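You operate a simulated robot arm through the tools that you are given. There is no shell and no other tool. Be economical: measure what you need, move in short steps, check, and stop when the job is done.

Carry out the task below with a simulated robot arm. There is one attempt and no reset: what you move stays moved.

Task
Put the thin orange rod stub on the red board. Take the orange band roll and put it on the ledge of the hook board. Put the yellow wiping block on the top of the sorting table away on the die box table under the holder rack. Put the 50 mm carton from the top of the grey table on the ledge of the hook board and the 40 mm carton on the front of the brown table. Put the middle white rod stub on the top of the grey table away on the top of the sorting table. Lift the lid of the green bin open. Do these in any order.

Only the result counts: the job must be done as asked and must still hold three seconds after the hand-in. Knocking over, shifting, dropping, spilling or breaking anything else fails it. A push-on lid holds only when it is set on centred and level and pressed home; a screw cap is set on level and turned clockwise until tight.

Robot
A 7-joint arm with a two-finger parallel gripper on a trunk, on a base that drives. Base frame: it is fixed to the floor where the robot stands at the start and does not move with it; the origin is under the middle of the robot, x ahead of it, y to its left, z up; the surface under the hand at the start is at about z = 860. Lengths are in mm, angles in rad, forces in N, time in s.
With the tool pointing down near the work surface it reaches from about 440 to 900 mm from the robot's upright axis, wherever it stands. Its first joint turns from -0.297 to 2.199 rad. Places, roughly: carton [3250, -750, 750]; die box table under the holder rack (18x30 cm) [-3040, -6540, 920]; front of the brown table (18x13 cm) [3120, 120, 720]; ledge of the hook board (40x17 cm) [720, 1360, 960]; lid of the green bin [500, 1400, 500]; middle white rod stub (8x3x3 cm) [3500, -900, 800]; orange band roll (8x7x3 cm) [600, -700, 900]; red board (22x13x1 cm) [800, 3000, 800]; thin orange rod stub (8x2x2 cm) [600, 100, 300]; top of the sorting table [700, -200, 900]; yellow wiping block (7x5x4 cm) [900, -600, 900]. Payload 1.57 kg.
Tool frame: the origin (TCP) lies between the finger pads and is the grasp point; the fingertips stand 30 mm ahead of it; z points along the fingers, y is the line along which they close. The gripper opens to 80 mm. The fingers are 17 mm wide and 12 mm thick; the gripper's body (40 by 82 mm) begins 80 mm behind the TCP.
Orientation is told as [roll, pitch, yaw] about the base's x, y, z axes, in that order, counted from this pose: with the fingers straight down and closing along the base's y, the tool's x points along the base's -x, its y along +y and its z along -z.

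Tools
- The arm moves only by the tool drive_tool. Its argument "deltas" is a list that holds one entry, the list of rows, each a list of 6 numbers: the shift along the tool's x, y, z in cm, then the turn, a rotation vector about the tool's x, y, z in rad. In form: [[[x, y, z, wx, wy, wz], ...]]. A call has 1 to 10 rows; each row is the pose to reach, as a shift and turn from the pose commanded when the call began, along the tool's axes at that moment. "grip" is the finger opening in cm, from 0 to 8, set as the call begins (left out, the last holds). Rows are played at 5 a second. More than 50 mm and 0.15 rad between two rows, or a gripper value outside its range, and nothing of the call is played. A pose out of reach is approached as far as the arm can. The call stops where the force on the tool passes 40 N (or 10 N more than at its start, if that is more) or the arm is blocked; 0.2 s more then pass. Each finger travels about 45 mm/s and halts on what it meets, pressing with about 22 N; the grip force reading is that of the motor and also rises with nothing between the fingers. The clock runs only during rows and for 0.2 s after the last one: add rows that repeat a pose to give the fingers time. The reply holds the time, the measured pose of the TCP, the force on the tool along the base axes, the opening and the grip force, in the units named above and with some noise, with the torque about the TCP (base axes, N m) and any sound that the robot's microphone picked up, and new pictures: "pictures" is both (left out), scene, wrist or none.
- Cameras (640 x 400 px; columns grow to the right, rows downward): "scene" is now at [8.6, -238.8, 1356.6]; the picture's right is [-0.03, -1.00, 0.00], its down [-0.58, 0.02, -0.81] and it looks along [0.81, -0.03, -0.58] (base axes); focal length 254 px, centre (320, 200). "wrist" rides on the gripper at [72, -7, -122] in the tool frame; the picture's right is [0.09, 1.00, 0.00], its down [-0.84, 0.08, -0.54] and it looks along [-0.54, 0.05, 0.84] (tool axes); focal length 238 px, centre (320, 200). There is no depth. A picture from a camera that has moved, and an enlarged one, comes with that camera's place and axes in the base frame and with its lens. The place of the scene camera against the robot may be out by one fixed shift of up to 12 mm in any direction.
- move_column(by): slides the trunk up (or, below 0, down) by that many mm; the arm and the scene camera ride with it, the base frame stays. It gives what a move gives, with no picture.
- base_move(legs): drives the robot by 1 to 6 legs, each [ahead, left, turn to the left] in mm, mm and rad, along the robot's own axes; the way and the turn of a leg run together, so that a leg with both is an arc; at most 1500 mm and 3.142 rad a leg. The arm and the cameras ride along, it lands a little off, and it stops where it bumps. It gives what a move gives, and a new picture of the scene camera.
- turn_head(pan, tilt): turns the head with the scene camera to pan (to the left, within 1.902 rad either way) and tilt (down, from -0.506 to 1.204), counted from straight ahead of the robot. It gives what a move gives, and a new picture of the scene camera.
- zoom(camera, box): a new picture of the part [left, top, right, bottom] of that camera's present view, enlarged. The clock stands still meanwhile.
- close_job(): hands the job in; it is judged then, once.

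Go step by step. Nothing tells you exact positions but the pictures and the camera data: compare them with the known pose of the tool, close in by small moves and look again before you grip or let go. The budget is 196 turns and 260 pictures, counting those below and the enlarged ones. Unless the task says otherwise, let go and move clear before handing in.

The tools are called after "Request:" by a JSON object that holds its "name" and its "arguments". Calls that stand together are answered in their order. drive_tool: Moves the arm, as the interface text tells. Its arguments: {"type":"object","properties":{"deltas":{"type":"array"},"grip":{"type":"number"},"pictures":{"type":"string","enum":["both","scene","wrist","none"]}},"required":["deltas"]} The other tools are called the same way: move_column (by) slides the trunk up or down; base_move (legs) drives the base; turn_head (pan, tilt) turns the head that bears the scene camera; zoom (camera, box) takes an enlarged picture of a part of a camera's view; close_job () hands the job in.

At the start:

```text
time: 0.0
tool_pos: [709.5, -35.7, 1090.4]
ee_rot: [0.001, -0.001, 0.0]
ft_force: [0.2, 0.4, -0.4]
ft_torque: [0.02, 0.01, -0.03]
opening: 80.0
gripper_force: 0.1
trunk travel left (down, up): [-725.0, 65.0]
robot x, y, heading: [-2.5, 0.2, -0.002]
head pan, tilt: [-0.033, 0.623]
```

scene: 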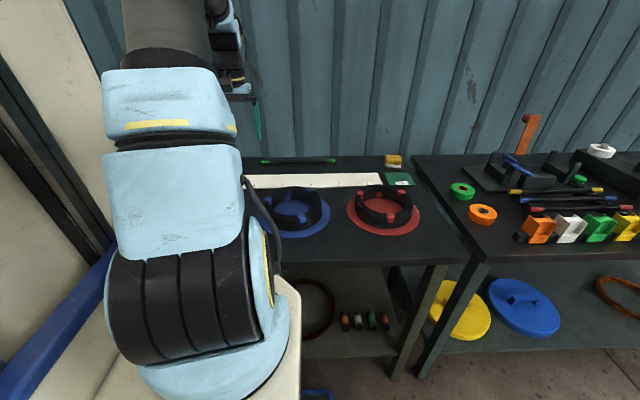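
wrist: 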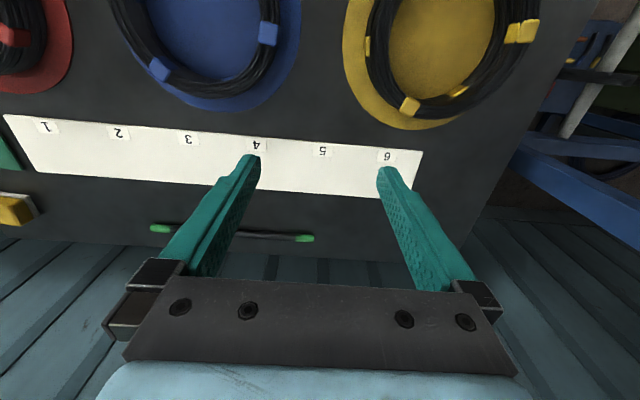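

I see a sorting table ahead with coils, a yellow block near its right rear, and a second table to the right with tape rolls. I'll look around with the head first.

Request:
{"name": "turn_head", "arguments": {"pan": -0.7, "tilt": 0.6}}

Request:
{"name": "turn_head", "arguments": {"pan": 1.0, "tilt": 0.5}}

Request:
{"name": "turn_head", "arguments": {"pan": 1.8, "tilt": 0.4}}

Request:
{"name": "turn_head", "arguments": {"pan": -1.7, "tilt": 0.3}}

```text
time: 1.0
tool_pos: [708.7, -35.7, 1090.4]
ee_rot: [-0.001, 0.0, 0.0]
ft_force: [0.0, 0.3, -0.4]
ft_torque: [0.0, -0.02, -0.04]
opening: 80.1
gripper_force: 0.1
trunk travel left (down, up): [-725.0, 65.0]
robot x, y, heading: [-1.3, 4.4, 0.0]
head pan, tilt: [-0.7, 0.6]
camera scene: at [-11.4, -292.7, 1358.6], right [-0.64, -0.77, 0.0], down [-0.43, 0.36, -0.83], along [0.63, -0.53, -0.56], focal length 254 px, centre (320, 200)
```

scene: 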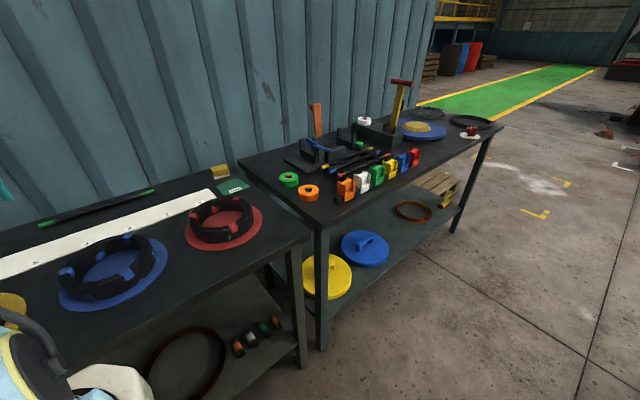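

```text
time: 2.8
tool_pos: [708.8, -35.7, 1090.3]
ee_rot: [-0.001, -0.001, 0.0]
ft_force: [0.2, -0.2, -0.3]
ft_torque: [0.0, -0.05, -0.01]
opening: 80.0
gripper_force: 0.2
trunk travel left (down, up): [-725.0, 65.0]
robot x, y, heading: [-0.3, 2.3, -0.004]
head pan, tilt: [1.0, 0.499]
camera scene: at [-29.8, -159.3, 1367.7], right [0.84, -0.54, 0.0], down [-0.26, -0.4, -0.88], along [0.47, 0.74, -0.48], focal length 254 px, centre (320, 200)
```

scene: 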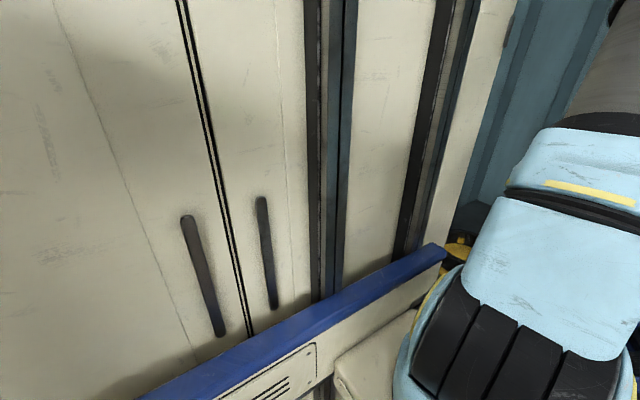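

```text
time: 3.9
tool_pos: [709.6, -35.3, 1090.7]
ee_rot: [-0.001, -0.001, 0.001]
ft_force: [-0.5, 1.3, 0.0]
ft_torque: [-0.02, 0.0, -0.02]
opening: 79.8
gripper_force: 0.0
trunk travel left (down, up): [-725.0, 65.0]
robot x, y, heading: [0.6, -0.2, -0.001]
head pan, tilt: [1.799, 0.4]
camera scene: at [-100.0, -145.6, 1376.8], right [0.97, 0.23, 0.0], down [0.09, -0.38, -0.92], along [-0.21, 0.9, -0.39], focal length 254 px, centre (320, 200)
```

scene: 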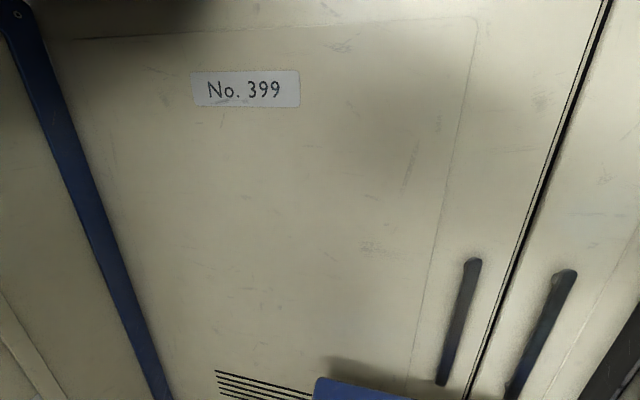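

```text
time: 6.8
tool_pos: [708.0, -34.9, 1091.4]
ee_rot: [-0.001, 0.001, 0.0]
ft_force: [-0.7, -0.8, -0.4]
ft_torque: [-0.01, -0.01, 0.0]
opening: 79.9
gripper_force: 0.1
trunk travel left (down, up): [-725.0, 65.0]
robot x, y, heading: [1.9, -2.3, -0.001]
head pan, tilt: [-1.7, 0.3]
camera scene: at [-91.0, -328.5, 1386.1], right [-0.99, 0.13, 0.0], down [0.04, 0.29, -0.96], along [-0.12, -0.95, -0.3], focal length 254 px, centre (320, 200)
```

scene: 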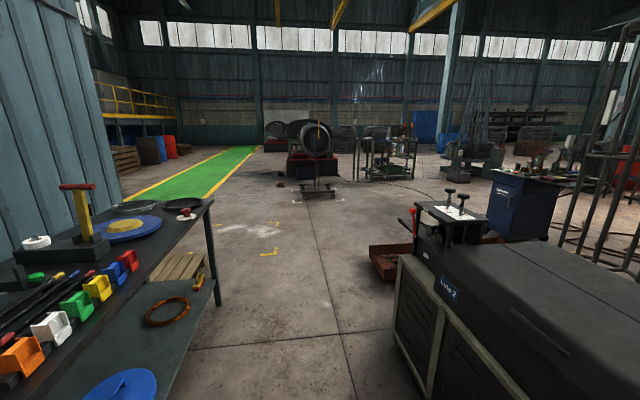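

Request:
{"name": "base_move", "arguments": {"legs": [[0, -560, 0]]}}

Request:
{"name": "turn_head", "arguments": {"pan": 0.0, "tilt": 0.75}}

Request:
{"name": "turn_head", "arguments": {"pan": 0.75, "tilt": 0.6}}

```text
time: 10.0
tool_pos: [709.0, -592.0, 1089.4]
ee_rot: [0.001, 0.001, 0.001]
ft_force: [-0.1, 0.0, 0.7]
ft_torque: [0.0, 0.02, 0.0]
opening: 79.8
gripper_force: 0.0
trunk travel left (down, up): [-725.0, 65.0]
robot x, y, heading: [2.0, -555.3, 0.001]
head pan, tilt: [-1.7, 0.3]
camera scene: at [-91.0, -885.4, 1386.1], right [-0.99, 0.13, 0.0], down [0.04, 0.29, -0.96], along [-0.12, -0.95, -0.3], focal length 254 px, centre (320, 200)
```

scene: 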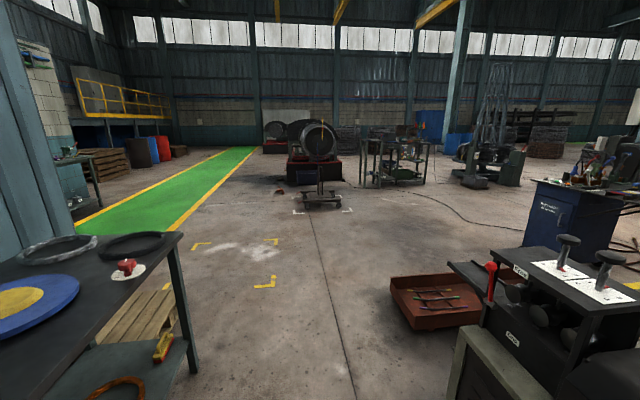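

```text
time: 11.8
tool_pos: [709.5, -593.5, 1090.8]
ee_rot: [0.0, 0.0, 0.0]
ft_force: [0.3, 0.1, 0.3]
ft_torque: [0.0, 0.01, 0.0]
opening: 80.2
gripper_force: 0.0
trunk travel left (down, up): [-725.0, 65.0]
robot x, y, heading: [2.5, -557.8, 0.006]
head pan, tilt: [0.0, 0.75]
camera scene: at [3.9, -792.8, 1345.8], right [0.0, -1.0, 0.0], down [-0.68, 0.0, -0.73], along [0.73, 0.0, -0.68], focal length 254 px, centre (320, 200)
```

scene: 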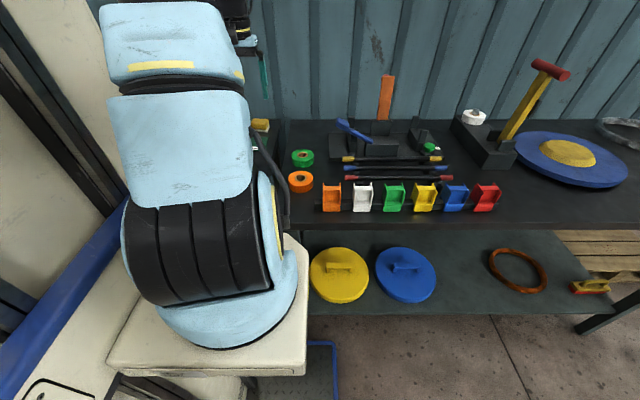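

```text
time: 12.9
tool_pos: [709.0, -592.4, 1089.8]
ee_rot: [0.0, 0.0, -0.001]
ft_force: [0.6, -0.8, 0.5]
ft_torque: [-0.01, -0.02, 0.0]
opening: 80.0
gripper_force: 0.0
trunk travel left (down, up): [-725.0, 65.0]
robot x, y, heading: [0.3, -555.9, -0.001]
head pan, tilt: [0.75, 0.6]
camera scene: at [-14.3, -732.5, 1358.6], right [0.68, -0.73, 0.0], down [-0.41, -0.39, -0.82], along [0.6, 0.56, -0.57], focal length 254 px, centre (320, 200)
```

scene: 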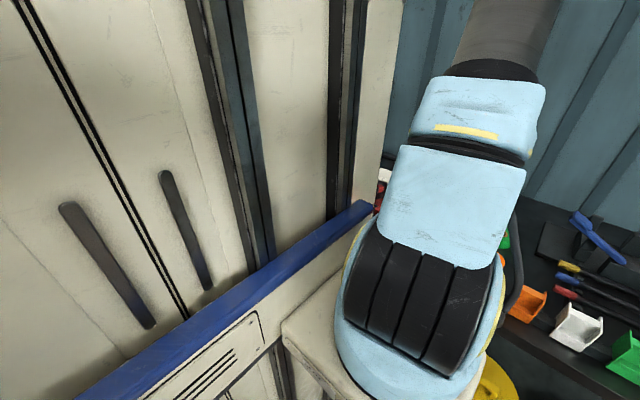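

Request:
{"name": "turn_head", "arguments": {"pan": 0.1, "tilt": 0.7}}

Request:
{"name": "zoom", "arguments": {"camera": "scene", "box": [240, 90, 400, 190]}}

Request:
{"name": "drive_tool", "arguments": {"deltas": [[[3.2, -3.5, 0, 0, 0, 0], [6.4, -7, 0, 0, 0, 0], [9.7, -10.6, 0, 0, 0, 0], [13, -14.3, 3, 0, 0, 0]]]}}

```text
time: 13.9
tool_pos: [708.6, -593.1, 1090.5]
ee_rot: [0.0, -0.001, 0.0]
ft_force: [0.4, 0.0, -0.1]
ft_torque: [0.01, 0.0, 0.0]
opening: 79.7
gripper_force: 0.2
trunk travel left (down, up): [-725.0, 65.0]
robot x, y, heading: [-1.1, -554.5, -0.002]
head pan, tilt: [0.099, 0.7]
camera scene: at [5.5, -784.3, 1350.0], right [0.1, -0.99, 0.0], down [-0.64, -0.06, -0.77], along [0.76, 0.08, -0.64], focal length 254 px, centre (320, 200)
```

scene: 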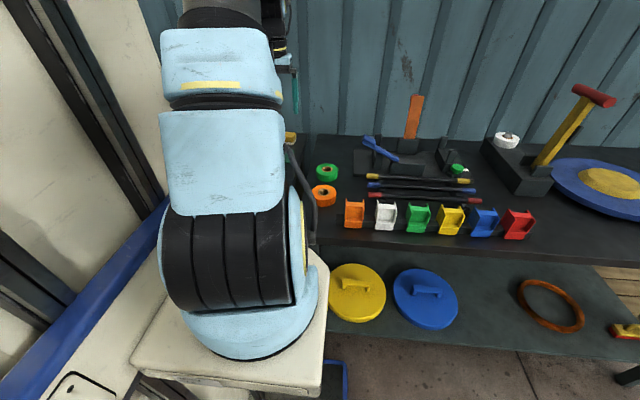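

```text
4.00 times, centred on (320, 140) of scene
camera zoom: at [5.5, -784.3, 1350.0], right [0.1, -0.99, 0.0], down [-0.64, -0.06, -0.77], along [0.76, 0.08, -0.64], focal length 1017 px, centre (320, 440)
```

zoom: 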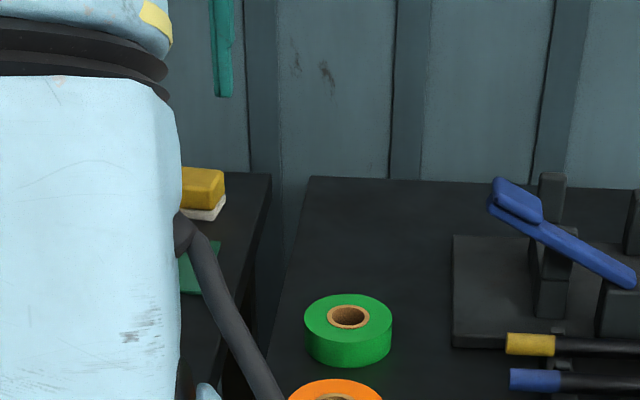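

```text
refused: row 4 steps farther than a row can; nothing moved
```

The orange roll lies flat near (579, -737). I'll move above it in smaller steps.

Request:
{"name": "drive_tool", "arguments": {"deltas": [[[3.2, -3.5, 0, 0, 0, 0], [6.4, -7, 0, 0, 0, 0], [9.7, -10.6, 0, 0, 0, 0], [13, -14.3, 0, 0, 0, 0], [13, -14.3, 4, 0, 0, 0], [13, -14.3, 8, 0, 0, 0]]]}}

```text
time: 15.3
tool_pos: [577.6, -735.8, 1011.3]
ee_rot: [-0.002, -0.003, 0.0]
ft_force: [-1.2, 0.0, -0.7]
ft_torque: [-0.06, -0.02, -0.03]
opening: 79.9
gripper_force: 0.1
trunk travel left (down, up): [-725.0, 65.0]
robot x, y, heading: [3.2, -553.9, 0.004]
head pan, tilt: [0.099, 0.7]
camera scene: at [5.0, -784.2, 1350.1], right [0.1, -1.0, 0.0], down [-0.64, -0.06, -0.77], along [0.76, 0.08, -0.64], focal length 254 px, centre (320, 200)
camera wrist: at [505.0, -741.4, 1132.0], right [-0.09, 1.0, 0.0], down [0.84, 0.08, 0.54], along [0.54, 0.05, -0.84], focal length 238 px, centre (320, 200)
```

scene: 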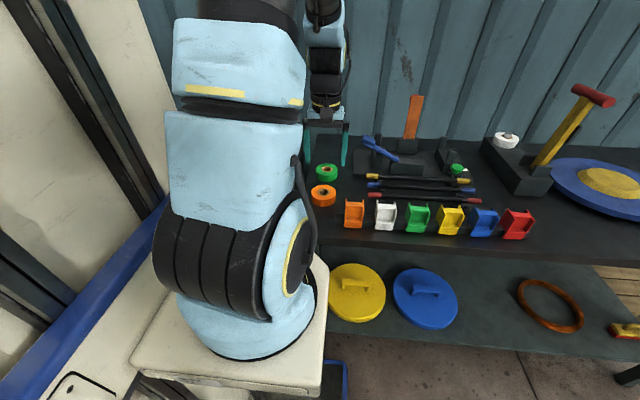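
wrist: 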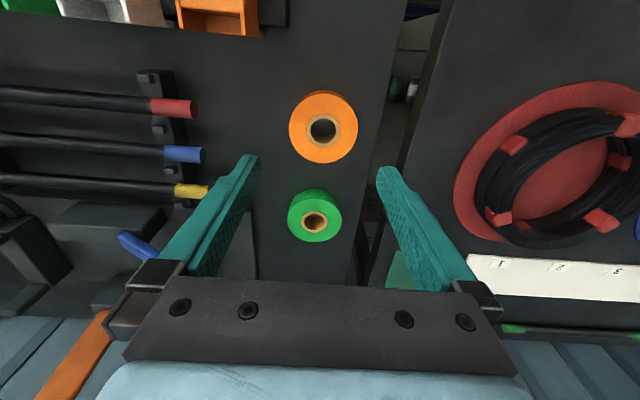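

Request:
{"name": "drive_tool", "arguments": {"deltas": [[[0.4, 0.4, 4, 0, 0, 0], [0.4, 0.4, 7.5, 0, 0, 0]]], "pictures": "wrist"}}

```text
time: 15.9
tool_pos: [574.9, -731.9, 936.3]
ee_rot: [-0.001, -0.002, -0.001]
ft_force: [-0.4, 0.1, 0.0]
ft_torque: [-0.04, 0.0, -0.01]
opening: 79.8
gripper_force: 0.2
trunk travel left (down, up): [-725.0, 65.0]
robot x, y, heading: [1.1, -555.7, -0.002]
head pan, tilt: [0.099, 0.7]
camera wrist: at [502.1, -738.5, 1058.1], right [-0.09, 1.0, 0.0], down [0.84, 0.08, 0.54], along [0.54, 0.05, -0.84], focal length 238 px, centre (320, 200)
```

wrist: 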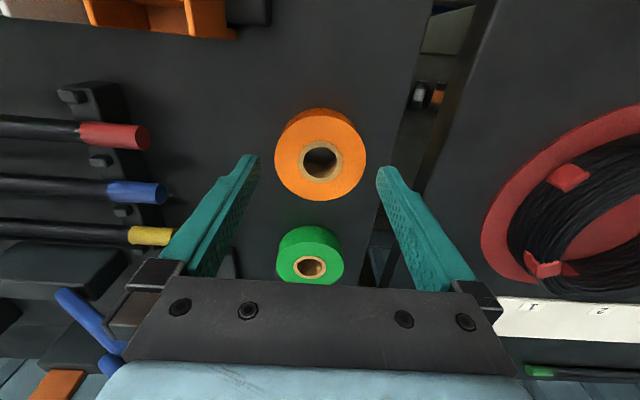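

Request:
{"name": "drive_tool", "arguments": {"deltas": [[[0, 0, 2.2, 0, 0, 0], [0, 0, 4.1, 0, 0, 0]]], "pictures": "wrist"}}

```text
time: 16.5
tool_pos: [574.4, -731.9, 894.3]
ee_rot: [0.002, -0.001, 0.0]
ft_force: [0.4, -1.1, 0.6]
ft_torque: [0.0, 0.01, -0.03]
opening: 79.9
gripper_force: 0.0
trunk travel left (down, up): [-725.0, 65.0]
robot x, y, heading: [0.4, -558.8, 0.002]
head pan, tilt: [0.099, 0.7]
camera wrist: at [501.7, -738.4, 1016.3], right [-0.09, 1.0, 0.0], down [0.84, 0.08, 0.54], along [0.54, 0.05, -0.84], focal length 238 px, centre (320, 200)
```

wrist: 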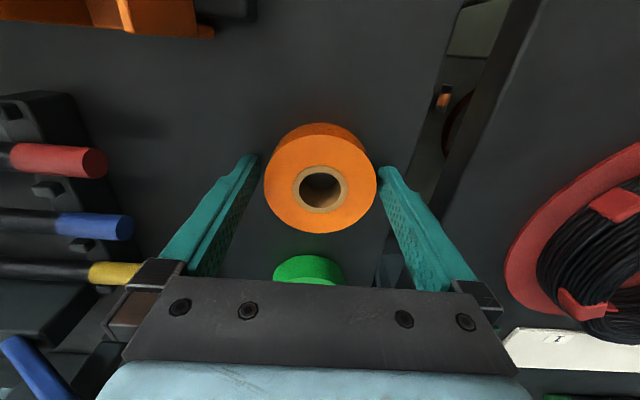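

Request:
{"name": "drive_tool", "arguments": {"deltas": [[[0, 0, 0, 0, 0, 0], [0, 0, 0, 0, 0, 0], [0, 0, 0, 0, 0, 0]]], "grip": 6, "pictures": "wrist"}}

Request:
{"name": "drive_tool", "arguments": {"deltas": [[[0, 0, -4, 0, 0, 0], [0, 0, -8, 0, 0, 0], [0, 0, -12, 0, 0, 0], [0, 0, -16, 0, 0, 0], [0, 0, -20, 0, 0, 0]]], "pictures": "both"}}

```text
time: 17.3
tool_pos: [574.0, -732.2, 894.8]
ee_rot: [0.001, 0.0, 0.0]
ft_force: [-0.7, -1.4, 0.3]
ft_torque: [0.0, -0.02, -0.01]
opening: 76.4
gripper_force: 22.1
trunk travel left (down, up): [-725.0, 65.0]
robot x, y, heading: [0.3, -553.3, -0.0]
head pan, tilt: [0.099, 0.7]
camera wrist: at [501.9, -738.3, 1016.3], right [-0.09, 1.0, 0.0], down [0.84, 0.08, 0.54], along [0.54, 0.05, -0.84], focal length 238 px, centre (320, 200)
```

wrist: 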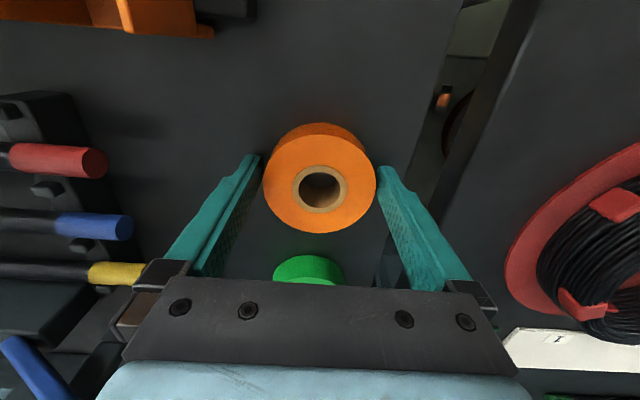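

```text
time: 18.5
tool_pos: [574.7, -734.1, 1094.4]
ee_rot: [0.0, 0.002, -0.001]
ft_force: [0.9, 0.3, -1.5]
ft_torque: [0.0, 0.0, 0.02]
opening: 76.2
gripper_force: 21.8
trunk travel left (down, up): [-725.0, 65.0]
robot x, y, heading: [-3.9, -554.1, -0.001]
head pan, tilt: [0.099, 0.7]
camera scene: at [5.9, -784.5, 1349.9], right [0.1, -1.0, 0.0], down [-0.64, -0.06, -0.76], along [0.76, 0.08, -0.64], focal length 254 px, centre (320, 200)
camera wrist: at [502.1, -738.9, 1215.2], right [-0.09, 1.0, 0.0], down [0.84, 0.08, 0.54], along [0.54, 0.05, -0.84], focal length 238 px, centre (320, 200)
```

scene: 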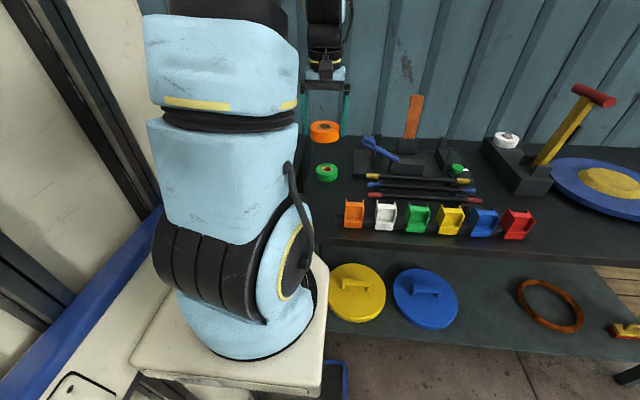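
wrist: 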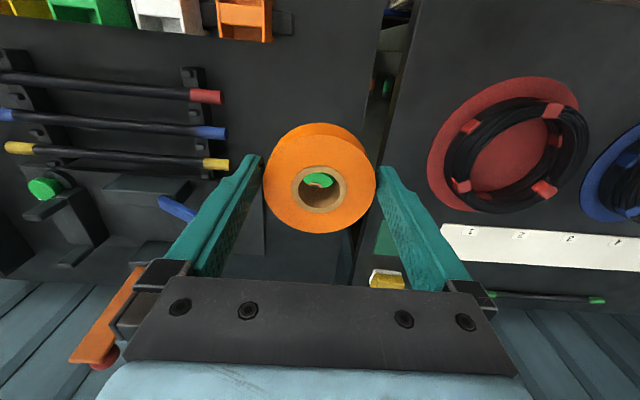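

Roll is held. Now I drive left toward the hook board, in stages.

Request:
{"name": "base_move", "arguments": {"legs": [[-60, 0, 0], [0, 1300, 0]]}}

Request:
{"name": "turn_head", "arguments": {"pan": 0.35, "tilt": 0.6}}

```text
time: 25.0
tool_pos: [513.3, 501.3, 1092.6]
ee_rot: [0.001, 0.003, -0.035]
ft_force: [0.0, -0.6, -1.5]
ft_torque: [0.03, 0.02, -0.03]
opening: 76.1
gripper_force: 21.5
trunk travel left (down, up): [-725.0, 65.0]
robot x, y, heading: [-59.9, 688.7, -0.002]
head pan, tilt: [0.099, 0.7]
stopped in leg 2: the robot was blocked; the commanded pose is now the measured one
camera scene: at [-54.6, 463.5, 1349.8], right [0.09, -1.0, 0.0], down [-0.64, -0.06, -0.77], along [0.76, 0.07, -0.64], focal length 254 px, centre (320, 200)
```

scene: 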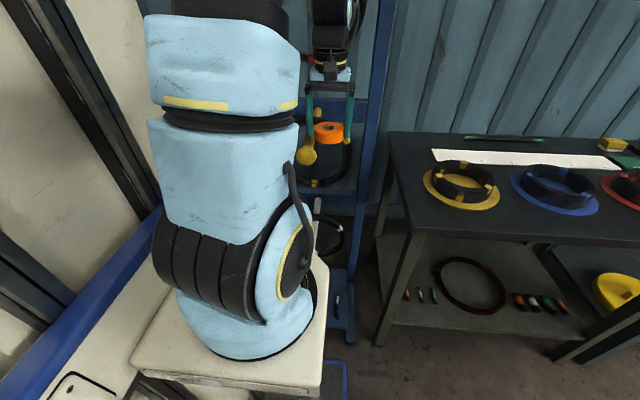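

```text
time: 25.8
tool_pos: [513.8, 501.7, 1092.4]
ee_rot: [0.001, 0.001, -0.033]
ft_force: [0.0, 0.2, -0.2]
ft_torque: [0.0, -0.02, -0.01]
opening: 76.2
gripper_force: 22.0
trunk travel left (down, up): [-725.0, 65.0]
robot x, y, heading: [-57.5, 694.1, -0.001]
head pan, tilt: [0.351, 0.6]
camera scene: at [-56.1, 484.7, 1358.2], right [0.34, -0.94, 0.0], down [-0.53, -0.19, -0.83], along [0.78, 0.28, -0.56], focal length 254 px, centre (320, 200)
```

scene: 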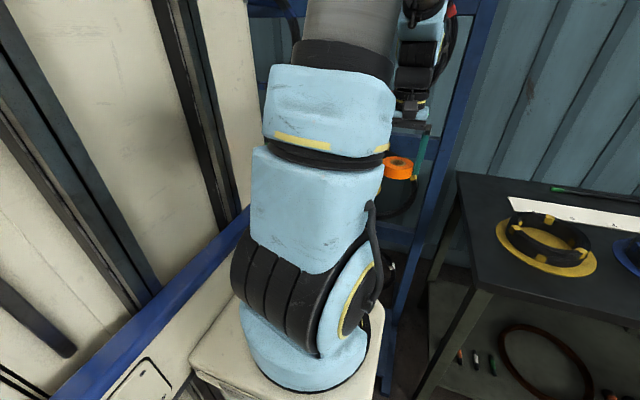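

Blocked at y≈690. I look with the wrist camera to see what was touched.

Request:
{"name": "zoom", "arguments": {"camera": "wrist", "box": [0, 0, 640, 400]}}

Request:
{"name": "zoom", "arguments": {"camera": "scene", "box": [340, 0, 500, 100]}}

```text
1.00 times, centred on (320, 200) of wrist (not enlarged: the box is as wide or as high as the picture)
camera zoom: at [440.5, 497.5, 1214.1], right [-0.06, 1.0, 0.0], down [0.84, 0.05, 0.54], along [0.54, 0.03, -0.84], focal length 238 px, centre (320, 200)
```

zoom: 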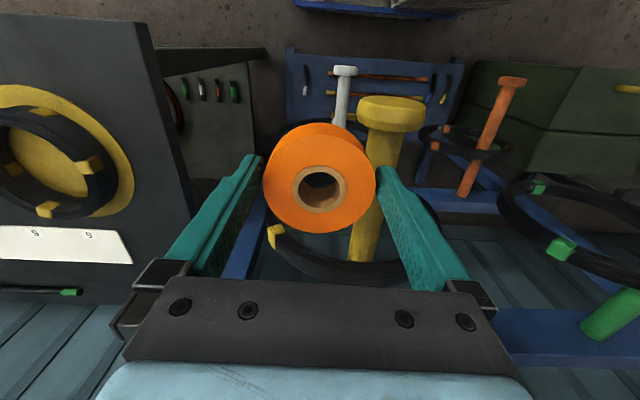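

```text
4.00 times, centred on (420, 50) of scene
camera zoom: at [-56.1, 484.7, 1358.2], right [0.34, -0.94, 0.0], down [-0.53, -0.19, -0.83], along [0.78, 0.28, -0.56], focal length 1017 px, centre (-80, 800)
```

zoom: 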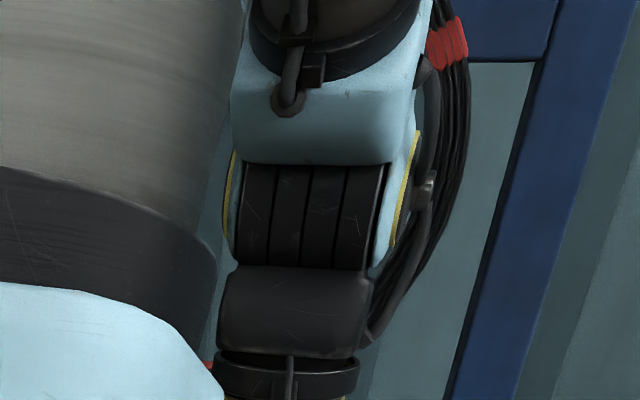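

The finger is touching the yellow peg of the hook board. I back off right, then back away, and look.

Request:
{"name": "base_move", "arguments": {"legs": [[0, -120, 0], [-500, 0, 0], [0, 0, 0.6]]}}

Request:
{"name": "turn_head", "arguments": {"pan": 0.0, "tilt": 0.4}}

```text
time: 28.9
tool_pos: [163.9, 389.6, 1094.3]
ee_rot: [-0.004, 0.0, -0.024]
ft_force: [-0.1, -0.4, 0.3]
ft_torque: [0.01, 0.0, 0.02]
opening: 76.0
gripper_force: 22.3
trunk travel left (down, up): [-725.0, 65.0]
robot x, y, heading: [-405.4, 571.4, 0.003]
head pan, tilt: [0.351, 0.6]
stopped in leg 2: the robot was blocked; the commanded pose is now the measured one
camera scene: at [-403.4, 367.6, 1358.6], right [0.35, -0.94, 0.0], down [-0.53, -0.2, -0.82], along [0.77, 0.29, -0.57], focal length 254 px, centre (320, 200)
```

scene: 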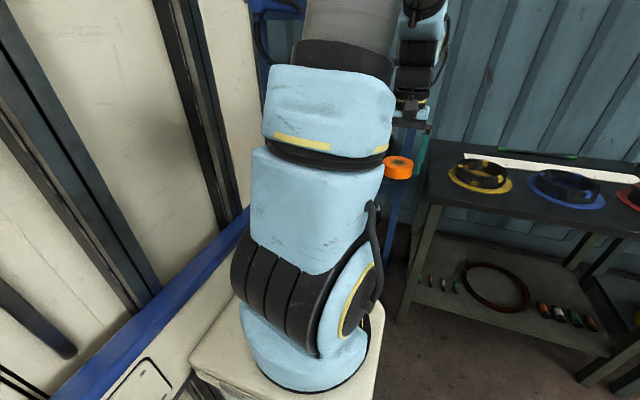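

```text
time: 29.7
tool_pos: [164.4, 389.6, 1093.3]
ee_rot: [-0.003, 0.001, -0.025]
ft_force: [-0.3, 0.2, -0.8]
ft_torque: [-0.05, -0.03, 0.01]
opening: 76.1
gripper_force: 21.9
trunk travel left (down, up): [-725.0, 65.0]
robot x, y, heading: [-409.4, 571.6, 0.006]
head pan, tilt: [0.0, 0.4]
camera scene: at [-393.8, 337.5, 1376.8], right [0.0, -1.0, 0.0], down [-0.39, 0.0, -0.92], along [0.92, 0.0, -0.39], focal length 254 px, centre (320, 200)
```

scene: 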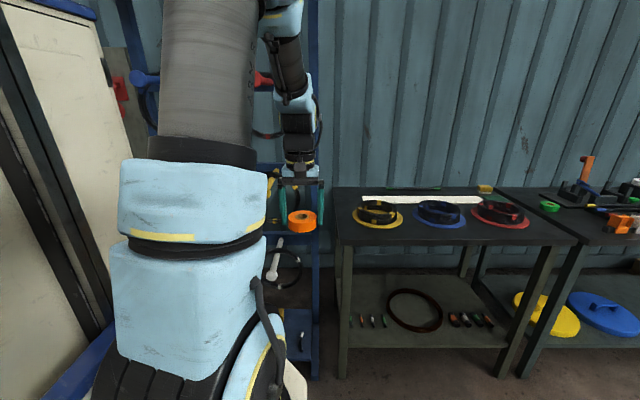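

Request:
{"name": "turn_head", "arguments": {"pan": -1.9, "tilt": 0.45}}

Request:
{"name": "base_move", "arguments": {"legs": [[180, 0, 0], [0, 0, 0.8]]}}

Request:
{"name": "turn_head", "arguments": {"pan": 0.2, "tilt": 0.35}}

```text
time: 31.6
tool_pos: [163.7, 390.3, 1094.0]
ee_rot: [-0.005, 0.001, -0.025]
ft_force: [0.1, 0.6, 0.4]
ft_torque: [-0.01, 0.02, 0.02]
opening: 76.6
gripper_force: 22.1
trunk travel left (down, up): [-725.0, 65.0]
robot x, y, heading: [-406.7, 571.2, 0.002]
head pan, tilt: [-1.901, 0.45]
camera scene: at [-515.9, 250.0, 1372.2], right [-0.95, 0.32, 0.0], down [0.14, 0.41, -0.9], along [-0.29, -0.85, -0.44], focal length 254 px, centre (320, 200)
```

scene: 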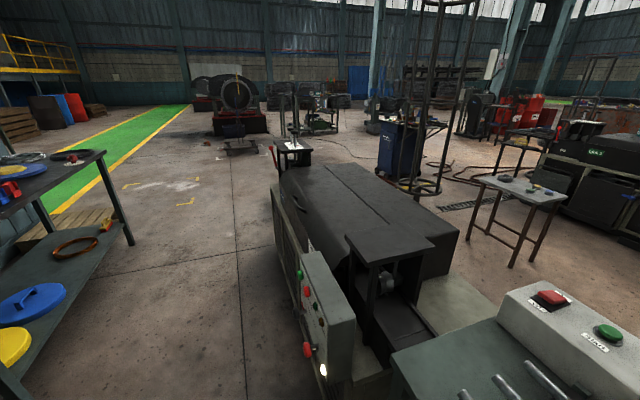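

```text
time: 35.2
tool_pos: [302.3, 855.0, 1093.4]
ee_rot: [-0.002, -0.001, 0.776]
ft_force: [-0.8, -0.9, -1.2]
ft_torque: [-0.01, -0.01, 0.0]
opening: 76.3
gripper_force: 22.1
trunk travel left (down, up): [-725.0, 65.0]
robot x, y, heading: [-228.3, 574.2, 0.794]
head pan, tilt: [-1.901, 0.45]
camera scene: at [-76.9, 268.5, 1372.2], right [-0.89, -0.45, 0.0], down [-0.2, 0.39, -0.9], along [0.41, -0.8, -0.44], focal length 254 px, centre (320, 200)
```

scene: 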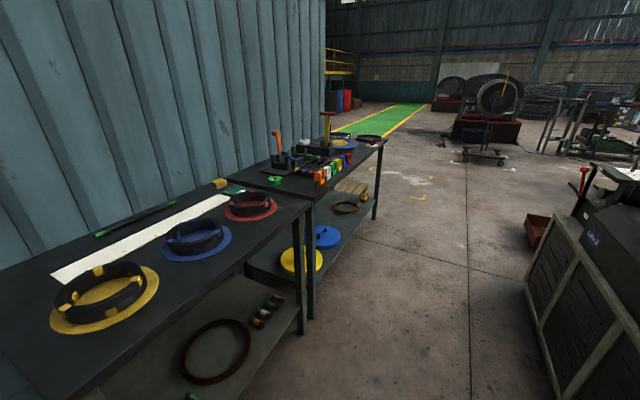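

```text
time: 37.2
tool_pos: [302.6, 854.5, 1094.4]
ee_rot: [-0.003, -0.001, 0.776]
ft_force: [0.3, -0.2, -0.8]
ft_torque: [0.01, -0.01, 0.01]
opening: 76.5
gripper_force: 22.3
trunk travel left (down, up): [-725.0, 65.0]
robot x, y, heading: [-231.0, 574.7, 0.801]
head pan, tilt: [0.201, 0.351]
camera scene: at [-68.6, 428.8, 1381.4], right [0.84, -0.54, 0.0], down [-0.19, -0.29, -0.94], along [0.51, 0.79, -0.34], focal length 254 px, centre (320, 200)
```

scene: 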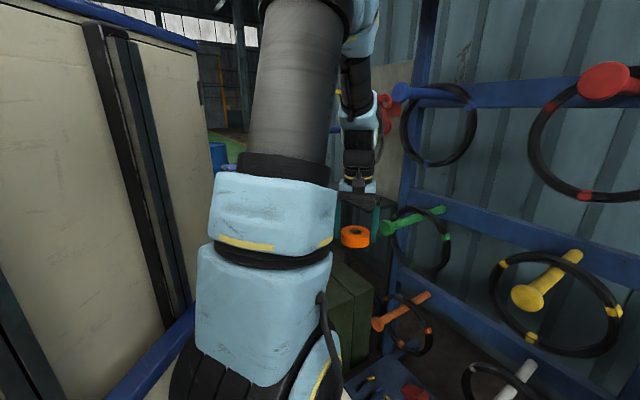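

Request:
{"name": "base_move", "arguments": {"legs": [[0, 0, 0.7]]}}

Request:
{"name": "turn_head", "arguments": {"pan": -0.3, "tilt": 0.35}}

```text
time: 39.5
tool_pos: [-4.3, 1131.2, 1094.3]
ee_rot: [-0.004, -0.001, 1.475]
ft_force: [0.2, 0.4, -1.2]
ft_torque: [-0.02, 0.01, -0.02]
opening: 76.5
gripper_force: 22.2
trunk travel left (down, up): [-725.0, 65.0]
robot x, y, heading: [-227.5, 576.9, 1.498]
head pan, tilt: [0.201, 0.351]
camera scene: at [-16.7, 564.5, 1381.4], right [0.99, 0.13, 0.0], down [0.05, -0.34, -0.94], along [-0.12, 0.93, -0.34], focal length 254 px, centre (320, 200)
```

scene: 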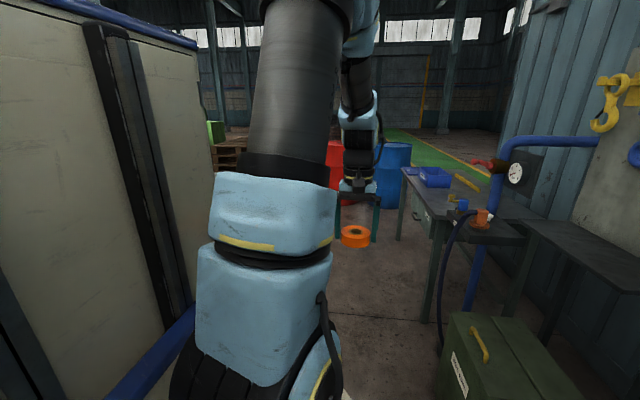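

```text
time: 40.4
tool_pos: [-4.6, 1131.3, 1094.1]
ee_rot: [-0.003, -0.001, 1.475]
ft_force: [-0.4, 0.4, -0.2]
ft_torque: [-0.02, -0.01, -0.01]
opening: 76.2
gripper_force: 22.2
trunk travel left (down, up): [-725.0, 65.0]
robot x, y, heading: [-231.7, 573.9, 1.503]
head pan, tilt: [-0.3, 0.351]
camera scene: at [29.1, 559.0, 1381.4], right [0.93, -0.36, 0.0], down [-0.12, -0.32, -0.94], along [0.34, 0.88, -0.34], focal length 254 px, centre (320, 200)
```

scene: 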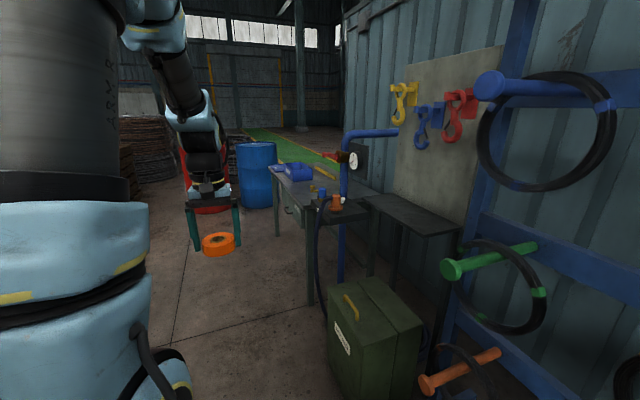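

The green bin and the hook board with its dark ledge are ahead-right. I drive forward along +y and turn to face them.

Request:
{"name": "base_move", "arguments": {"legs": [[750, 0, 0], [0, 0, -0.75]]}}

Request:
{"name": "base_move", "arguments": {"legs": [[0, 0, -0.75]]}}

Request:
{"name": "turn_head", "arguments": {"pan": 0.1, "tilt": 0.6}}

```text
time: 46.4
tool_pos: [368.7, 1564.4, 1094.6]
ee_rot: [-0.004, 0.0, 0.712]
ft_force: [0.1, 0.2, -0.1]
ft_torque: [-0.04, 0.04, 0.03]
opening: 76.3
gripper_force: 22.0
trunk travel left (down, up): [-725.0, 65.0]
robot x, y, heading: [-180.4, 1319.1, 0.733]
head pan, tilt: [-0.3, 0.351]
camera scene: at [1.1, 1126.5, 1381.4], right [0.42, -0.91, 0.0], down [-0.31, -0.15, -0.94], along [0.85, 0.4, -0.34], focal length 254 px, centre (320, 200)
```

scene: 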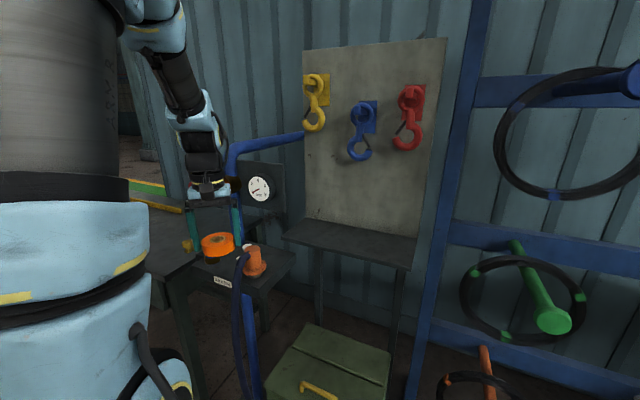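

```text
time: 48.8
tool_pos: [390.9, 1126.6, 1093.7]
ee_rot: [-0.004, 0.0, -0.035]
ft_force: [-0.8, 0.0, -1.9]
ft_torque: [-0.02, 0.03, -0.02]
opening: 76.4
gripper_force: 22.0
trunk travel left (down, up): [-725.0, 65.0]
robot x, y, heading: [-181.4, 1315.6, -0.004]
head pan, tilt: [-0.3, 0.351]
camera scene: at [-171.8, 1053.6, 1381.4], right [-0.3, -0.95, 0.0], down [-0.33, 0.1, -0.94], along [0.89, -0.29, -0.34], focal length 254 px, centre (320, 200)
```

scene: 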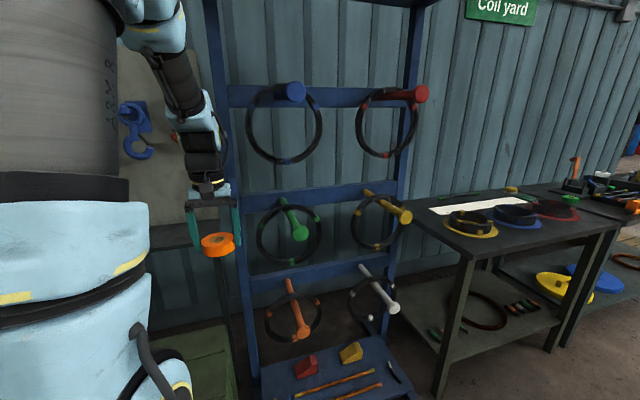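

```text
time: 49.7
tool_pos: [390.1, 1126.8, 1094.3]
ee_rot: [-0.004, -0.001, -0.035]
ft_force: [0.5, 0.1, -1.1]
ft_torque: [0.0, 0.03, 0.0]
opening: 76.2
gripper_force: 22.4
trunk travel left (down, up): [-725.0, 65.0]
robot x, y, heading: [-178.3, 1315.7, -0.012]
head pan, tilt: [0.099, 0.6]
camera scene: at [-172.5, 1089.9, 1358.7], right [0.09, -1.0, 0.0], down [-0.56, -0.05, -0.83], along [0.82, 0.07, -0.56], focal length 254 px, centre (320, 200)
```

scene: 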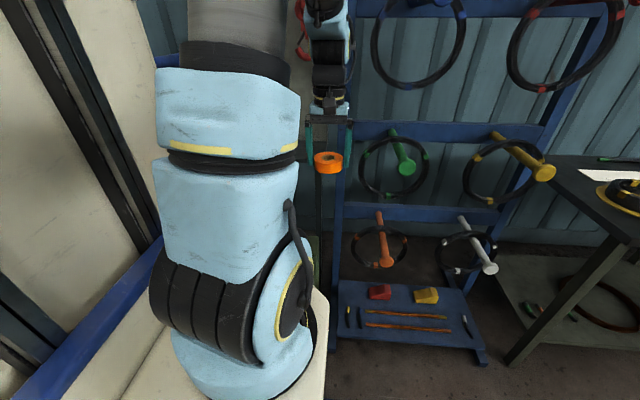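

Robot faces the board. I shift the tool to y≈1290, straighten the yaw, then drive forward 150.

Request:
{"name": "drive_tool", "arguments": {"deltas": [[[0, 4, 0, 0, 0, 0], [0, 8, 0, 0, 0, 0], [0, 12.2, 0, 0, 0, 0], [0, 16.3, 0, 0, 0, -0.03]]], "pictures": "none"}}

Request:
{"name": "base_move", "arguments": {"legs": [[150, 0, 0]]}}

Request:
{"name": "drive_tool", "arguments": {"deltas": [[[-3, 0, 0, 0, 0, 0], [-5, 0, 0, 0, 0, 0]]]}}

```text
time: 50.7
tool_pos: [396.8, 1288.6, 1094.8]
ee_rot: [-0.002, 0.0, -0.006]
ft_force: [-0.2, -0.7, -0.9]
ft_torque: [0.02, 0.0, -0.03]
opening: 76.4
gripper_force: 22.2
trunk travel left (down, up): [-725.0, 65.0]
robot x, y, heading: [-181.1, 1315.7, -0.014]
head pan, tilt: [0.099, 0.6]
```

```text
time: 52.1
tool_pos: [550.2, 1290.1, 1093.3]
ee_rot: [-0.001, 0.0, -0.004]
ft_force: [-0.6, 0.2, -1.1]
ft_torque: [-0.01, 0.01, 0.03]
opening: 76.3
gripper_force: 21.8
trunk travel left (down, up): [-725.0, 65.0]
robot x, y, heading: [-25.5, 1315.4, -0.007]
head pan, tilt: [0.099, 0.6]
camera scene: at [-19.5, 1088.8, 1358.6], right [0.09, -1.0, 0.0], down [-0.56, -0.05, -0.83], along [0.82, 0.08, -0.56], focal length 254 px, centre (320, 200)
```

scene: 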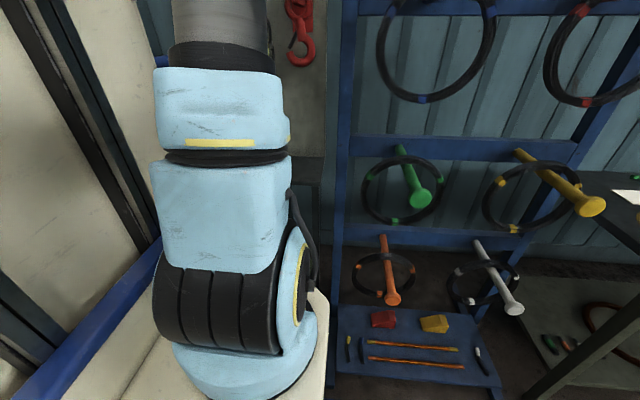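

```text
time: 52.7
tool_pos: [600.2, 1288.7, 1094.9]
ee_rot: [-0.004, -0.003, -0.003]
ft_force: [0.3, 0.1, -1.0]
ft_torque: [0.0, 0.0, -0.03]
opening: 76.1
gripper_force: 22.1
trunk travel left (down, up): [-725.0, 65.0]
robot x, y, heading: [-24.3, 1316.6, -0.005]
head pan, tilt: [0.099, 0.6]
camera scene: at [-19.7, 1088.8, 1358.6], right [0.09, -1.0, 0.0], down [-0.56, -0.05, -0.83], along [0.82, 0.08, -0.56], focal length 254 px, centre (320, 200)
camera wrist: at [528.3, 1283.6, 1216.3], right [-0.09, 1.0, 0.0], down [0.84, 0.08, 0.54], along [0.54, 0.05, -0.84], focal length 238 px, centre (320, 200)
```

scene: 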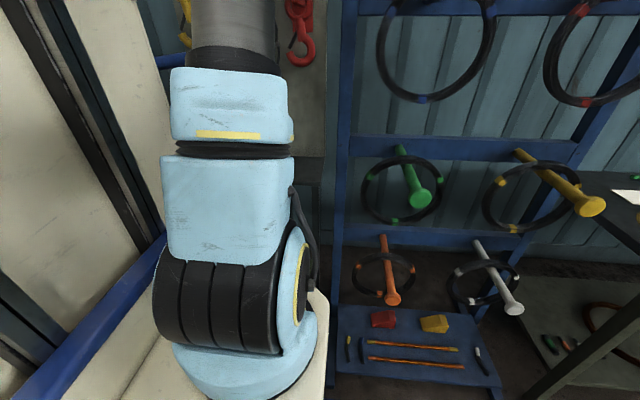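
wrist: 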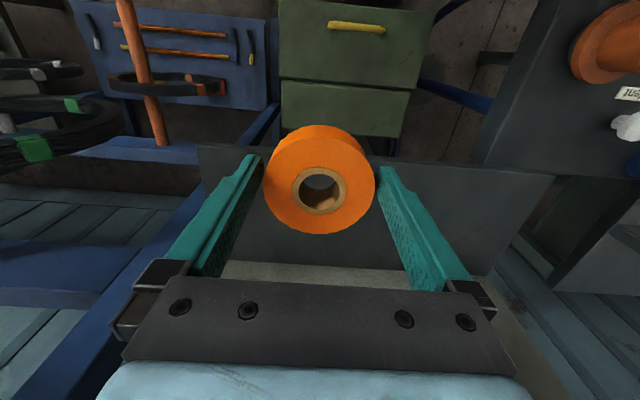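

Ledge front edge x≈632, surface ~970. I lower a bit, move in to x≈700, and look.

Request:
{"name": "drive_tool", "arguments": {"deltas": [[[0, 0, 4.5, 0, 0, 0], [-4.5, 0, 5, 0, 0, 0], [-9, 0, 5, 0, 0, 0], [-9.8, 0, 5, 0, 0, 0]]]}}

```text
time: 53.7
tool_pos: [698.8, 1289.0, 1043.8]
ee_rot: [-0.004, 0.0, -0.002]
ft_force: [0.4, 0.5, -0.4]
ft_torque: [0.01, -0.05, 0.0]
opening: 76.5
gripper_force: 22.1
trunk travel left (down, up): [-725.0, 65.0]
robot x, y, heading: [-28.6, 1314.6, -0.007]
head pan, tilt: [0.099, 0.6]
camera scene: at [-19.5, 1088.8, 1358.6], right [0.09, -1.0, 0.0], down [-0.56, -0.05, -0.83], along [0.82, 0.08, -0.56], focal length 254 px, centre (320, 200)
camera wrist: at [626.8, 1282.7, 1165.5], right [-0.09, 1.0, 0.0], down [0.84, 0.08, 0.54], along [0.54, 0.05, -0.84], focal length 238 px, centre (320, 200)
```

scene: 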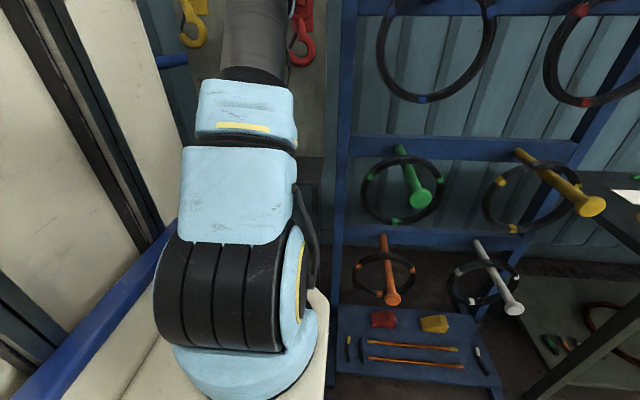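
wrist: 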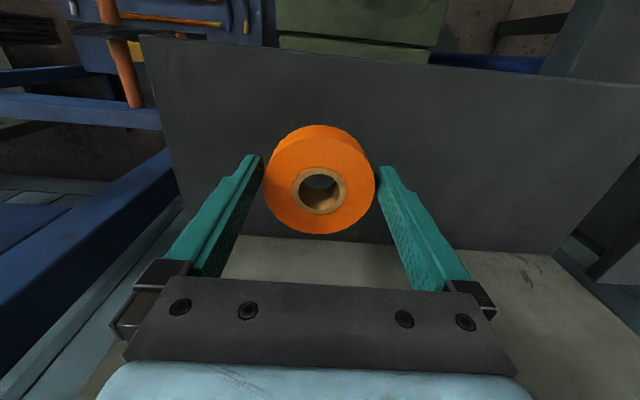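

Request:
{"name": "drive_tool", "arguments": {"deltas": [[[0, 0, 2, 0, 0, 0], [0, 0, 3, 0, 0, 0], [0, 0, 3.3, 0, 0, 0], [0, 0, 3.5, 0, 0, 0]]], "pictures": "none"}}

Request:
{"name": "drive_tool", "arguments": {"deltas": [[[0, 0, 0.2, 0, 0, 0], [0, 0, 0.4, 0, 0, 0]]], "pictures": "none"}}

```text
time: 54.7
tool_pos: [698.3, 1289.0, 1008.5]
ee_rot: [-0.003, 0.002, -0.001]
ft_force: [0.9, 0.5, -0.5]
ft_torque: [-0.02, 0.0, -0.01]
opening: 76.3
gripper_force: 22.1
trunk travel left (down, up): [-725.0, 65.0]
robot x, y, heading: [-29.1, 1316.3, -0.009]
head pan, tilt: [0.099, 0.6]
```

```text
time: 55.3
tool_pos: [698.0, 1288.1, 1004.4]
ee_rot: [-0.003, 0.0, -0.003]
ft_force: [-0.8, -0.4, -0.6]
ft_torque: [0.0, 0.01, 0.0]
opening: 76.1
gripper_force: 22.0
trunk travel left (down, up): [-725.0, 65.0]
robot x, y, heading: [-27.7, 1315.1, -0.006]
head pan, tilt: [0.099, 0.6]
```

Request:
{"name": "drive_tool", "arguments": {"deltas": [[[0, 0, 0.2, 0, 0, 0], [0, 0, 0.4, 0, 0, 0], [0, 0, 0.6, 0, 0, 0]]], "pictures": "none"}}

Request:
{"name": "drive_tool", "arguments": {"deltas": [[[0, 0, 0.2, 0, 0, 0], [0, 0, 0.4, 0, 0, 0]]], "pictures": "wrist"}}

```text
time: 56.1
tool_pos: [696.9, 1288.6, 1000.1]
ee_rot: [-0.002, -0.004, -0.004]
ft_force: [-1.4, -2.5, 16.7]
ft_torque: [0.24, 0.28, 0.01]
opening: 76.4
gripper_force: 22.0
trunk travel left (down, up): [-725.0, 65.0]
robot x, y, heading: [-22.2, 1315.2, -0.007]
head pan, tilt: [0.099, 0.6]
```

```text
time: 56.7
tool_pos: [698.5, 1288.5, 995.1]
ee_rot: [-0.004, -0.002, -0.004]
ft_force: [1.8, -4.3, 20.6]
ft_torque: [0.14, -0.11, -0.06]
opening: 76.4
gripper_force: 22.0
trunk travel left (down, up): [-725.0, 65.0]
robot x, y, heading: [-28.0, 1317.0, -0.007]
head pan, tilt: [0.099, 0.6]
camera wrist: at [625.4, 1282.5, 1116.7], right [-0.09, 1.0, 0.0], down [0.84, 0.08, 0.54], along [0.54, 0.05, -0.84], focal length 238 px, centre (320, 200)
```

wrist: 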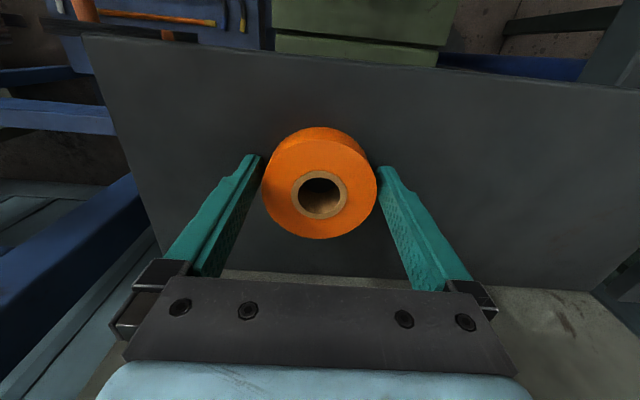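

Request:
{"name": "drive_tool", "arguments": {"deltas": [[[0, 0, -0.2, 0, 0, 0], [0, 0, -0.2, 0, 0, 0], [0, 0, -0.2, 0, 0, 0]]], "grip": 8, "pictures": "none"}}

Request:
{"name": "drive_tool", "arguments": {"deltas": [[[0, 0, -2, 0, 0, 0], [0, 0, -5, 0, 0, 0], [0, 0, -9, 0, 0, 0], [4, 0, -9, 0, 0, 0], [8, 0, -9, 0, 0, 0], [12, 0, -9, 0, 0, 0]]], "pictures": "wrist"}}

```text
time: 57.5
tool_pos: [696.2, 1289.8, 996.4]
ee_rot: [-0.002, 0.004, -0.002]
ft_force: [-1.0, 0.4, 0.6]
ft_torque: [0.0, -0.02, 0.01]
opening: 79.8
gripper_force: 0.0
trunk travel left (down, up): [-725.0, 65.0]
robot x, y, heading: [-27.3, 1315.2, -0.007]
head pan, tilt: [0.099, 0.6]
```

```text
time: 58.9
tool_pos: [577.3, 1290.0, 1087.7]
ee_rot: [-0.002, 0.001, -0.002]
ft_force: [1.0, 0.5, -0.4]
ft_torque: [0.0, 0.04, 0.04]
opening: 80.0
gripper_force: 0.1
trunk travel left (down, up): [-725.0, 65.0]
robot x, y, heading: [-24.4, 1315.2, -0.007]
head pan, tilt: [0.099, 0.6]
camera wrist: at [505.6, 1284.0, 1209.1], right [-0.09, 1.0, 0.0], down [0.84, 0.08, 0.54], along [0.54, 0.05, -0.84], focal length 238 px, centre (320, 200)
```

wrist: 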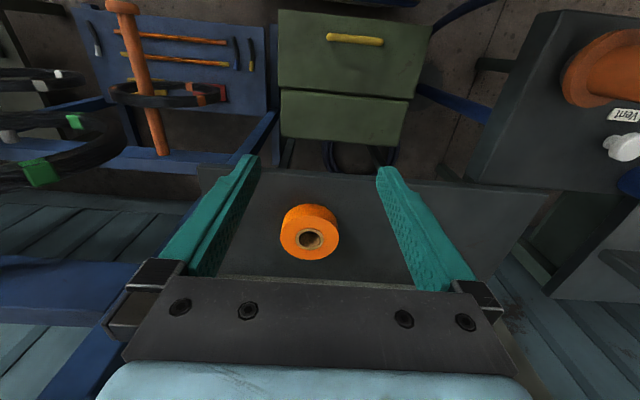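

The roll stands on the ledge. Next the green bin lid; I zoom on it.

Request:
{"name": "zoom", "arguments": {"camera": "wrist", "box": [260, 0, 450, 160]}}

```text
2.50 times, centred on (355, 80) of wrist
camera zoom: at [505.6, 1284.0, 1209.1], right [-0.09, 1.0, 0.0], down [0.84, 0.08, 0.54], along [0.54, 0.05, -0.84], focal length 596 px, centre (232, 500)
```

zoom: 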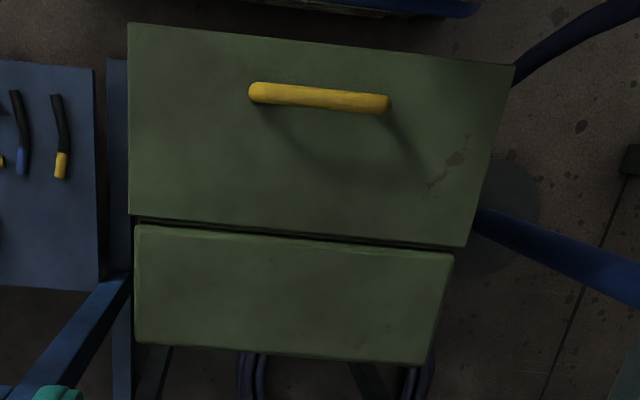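

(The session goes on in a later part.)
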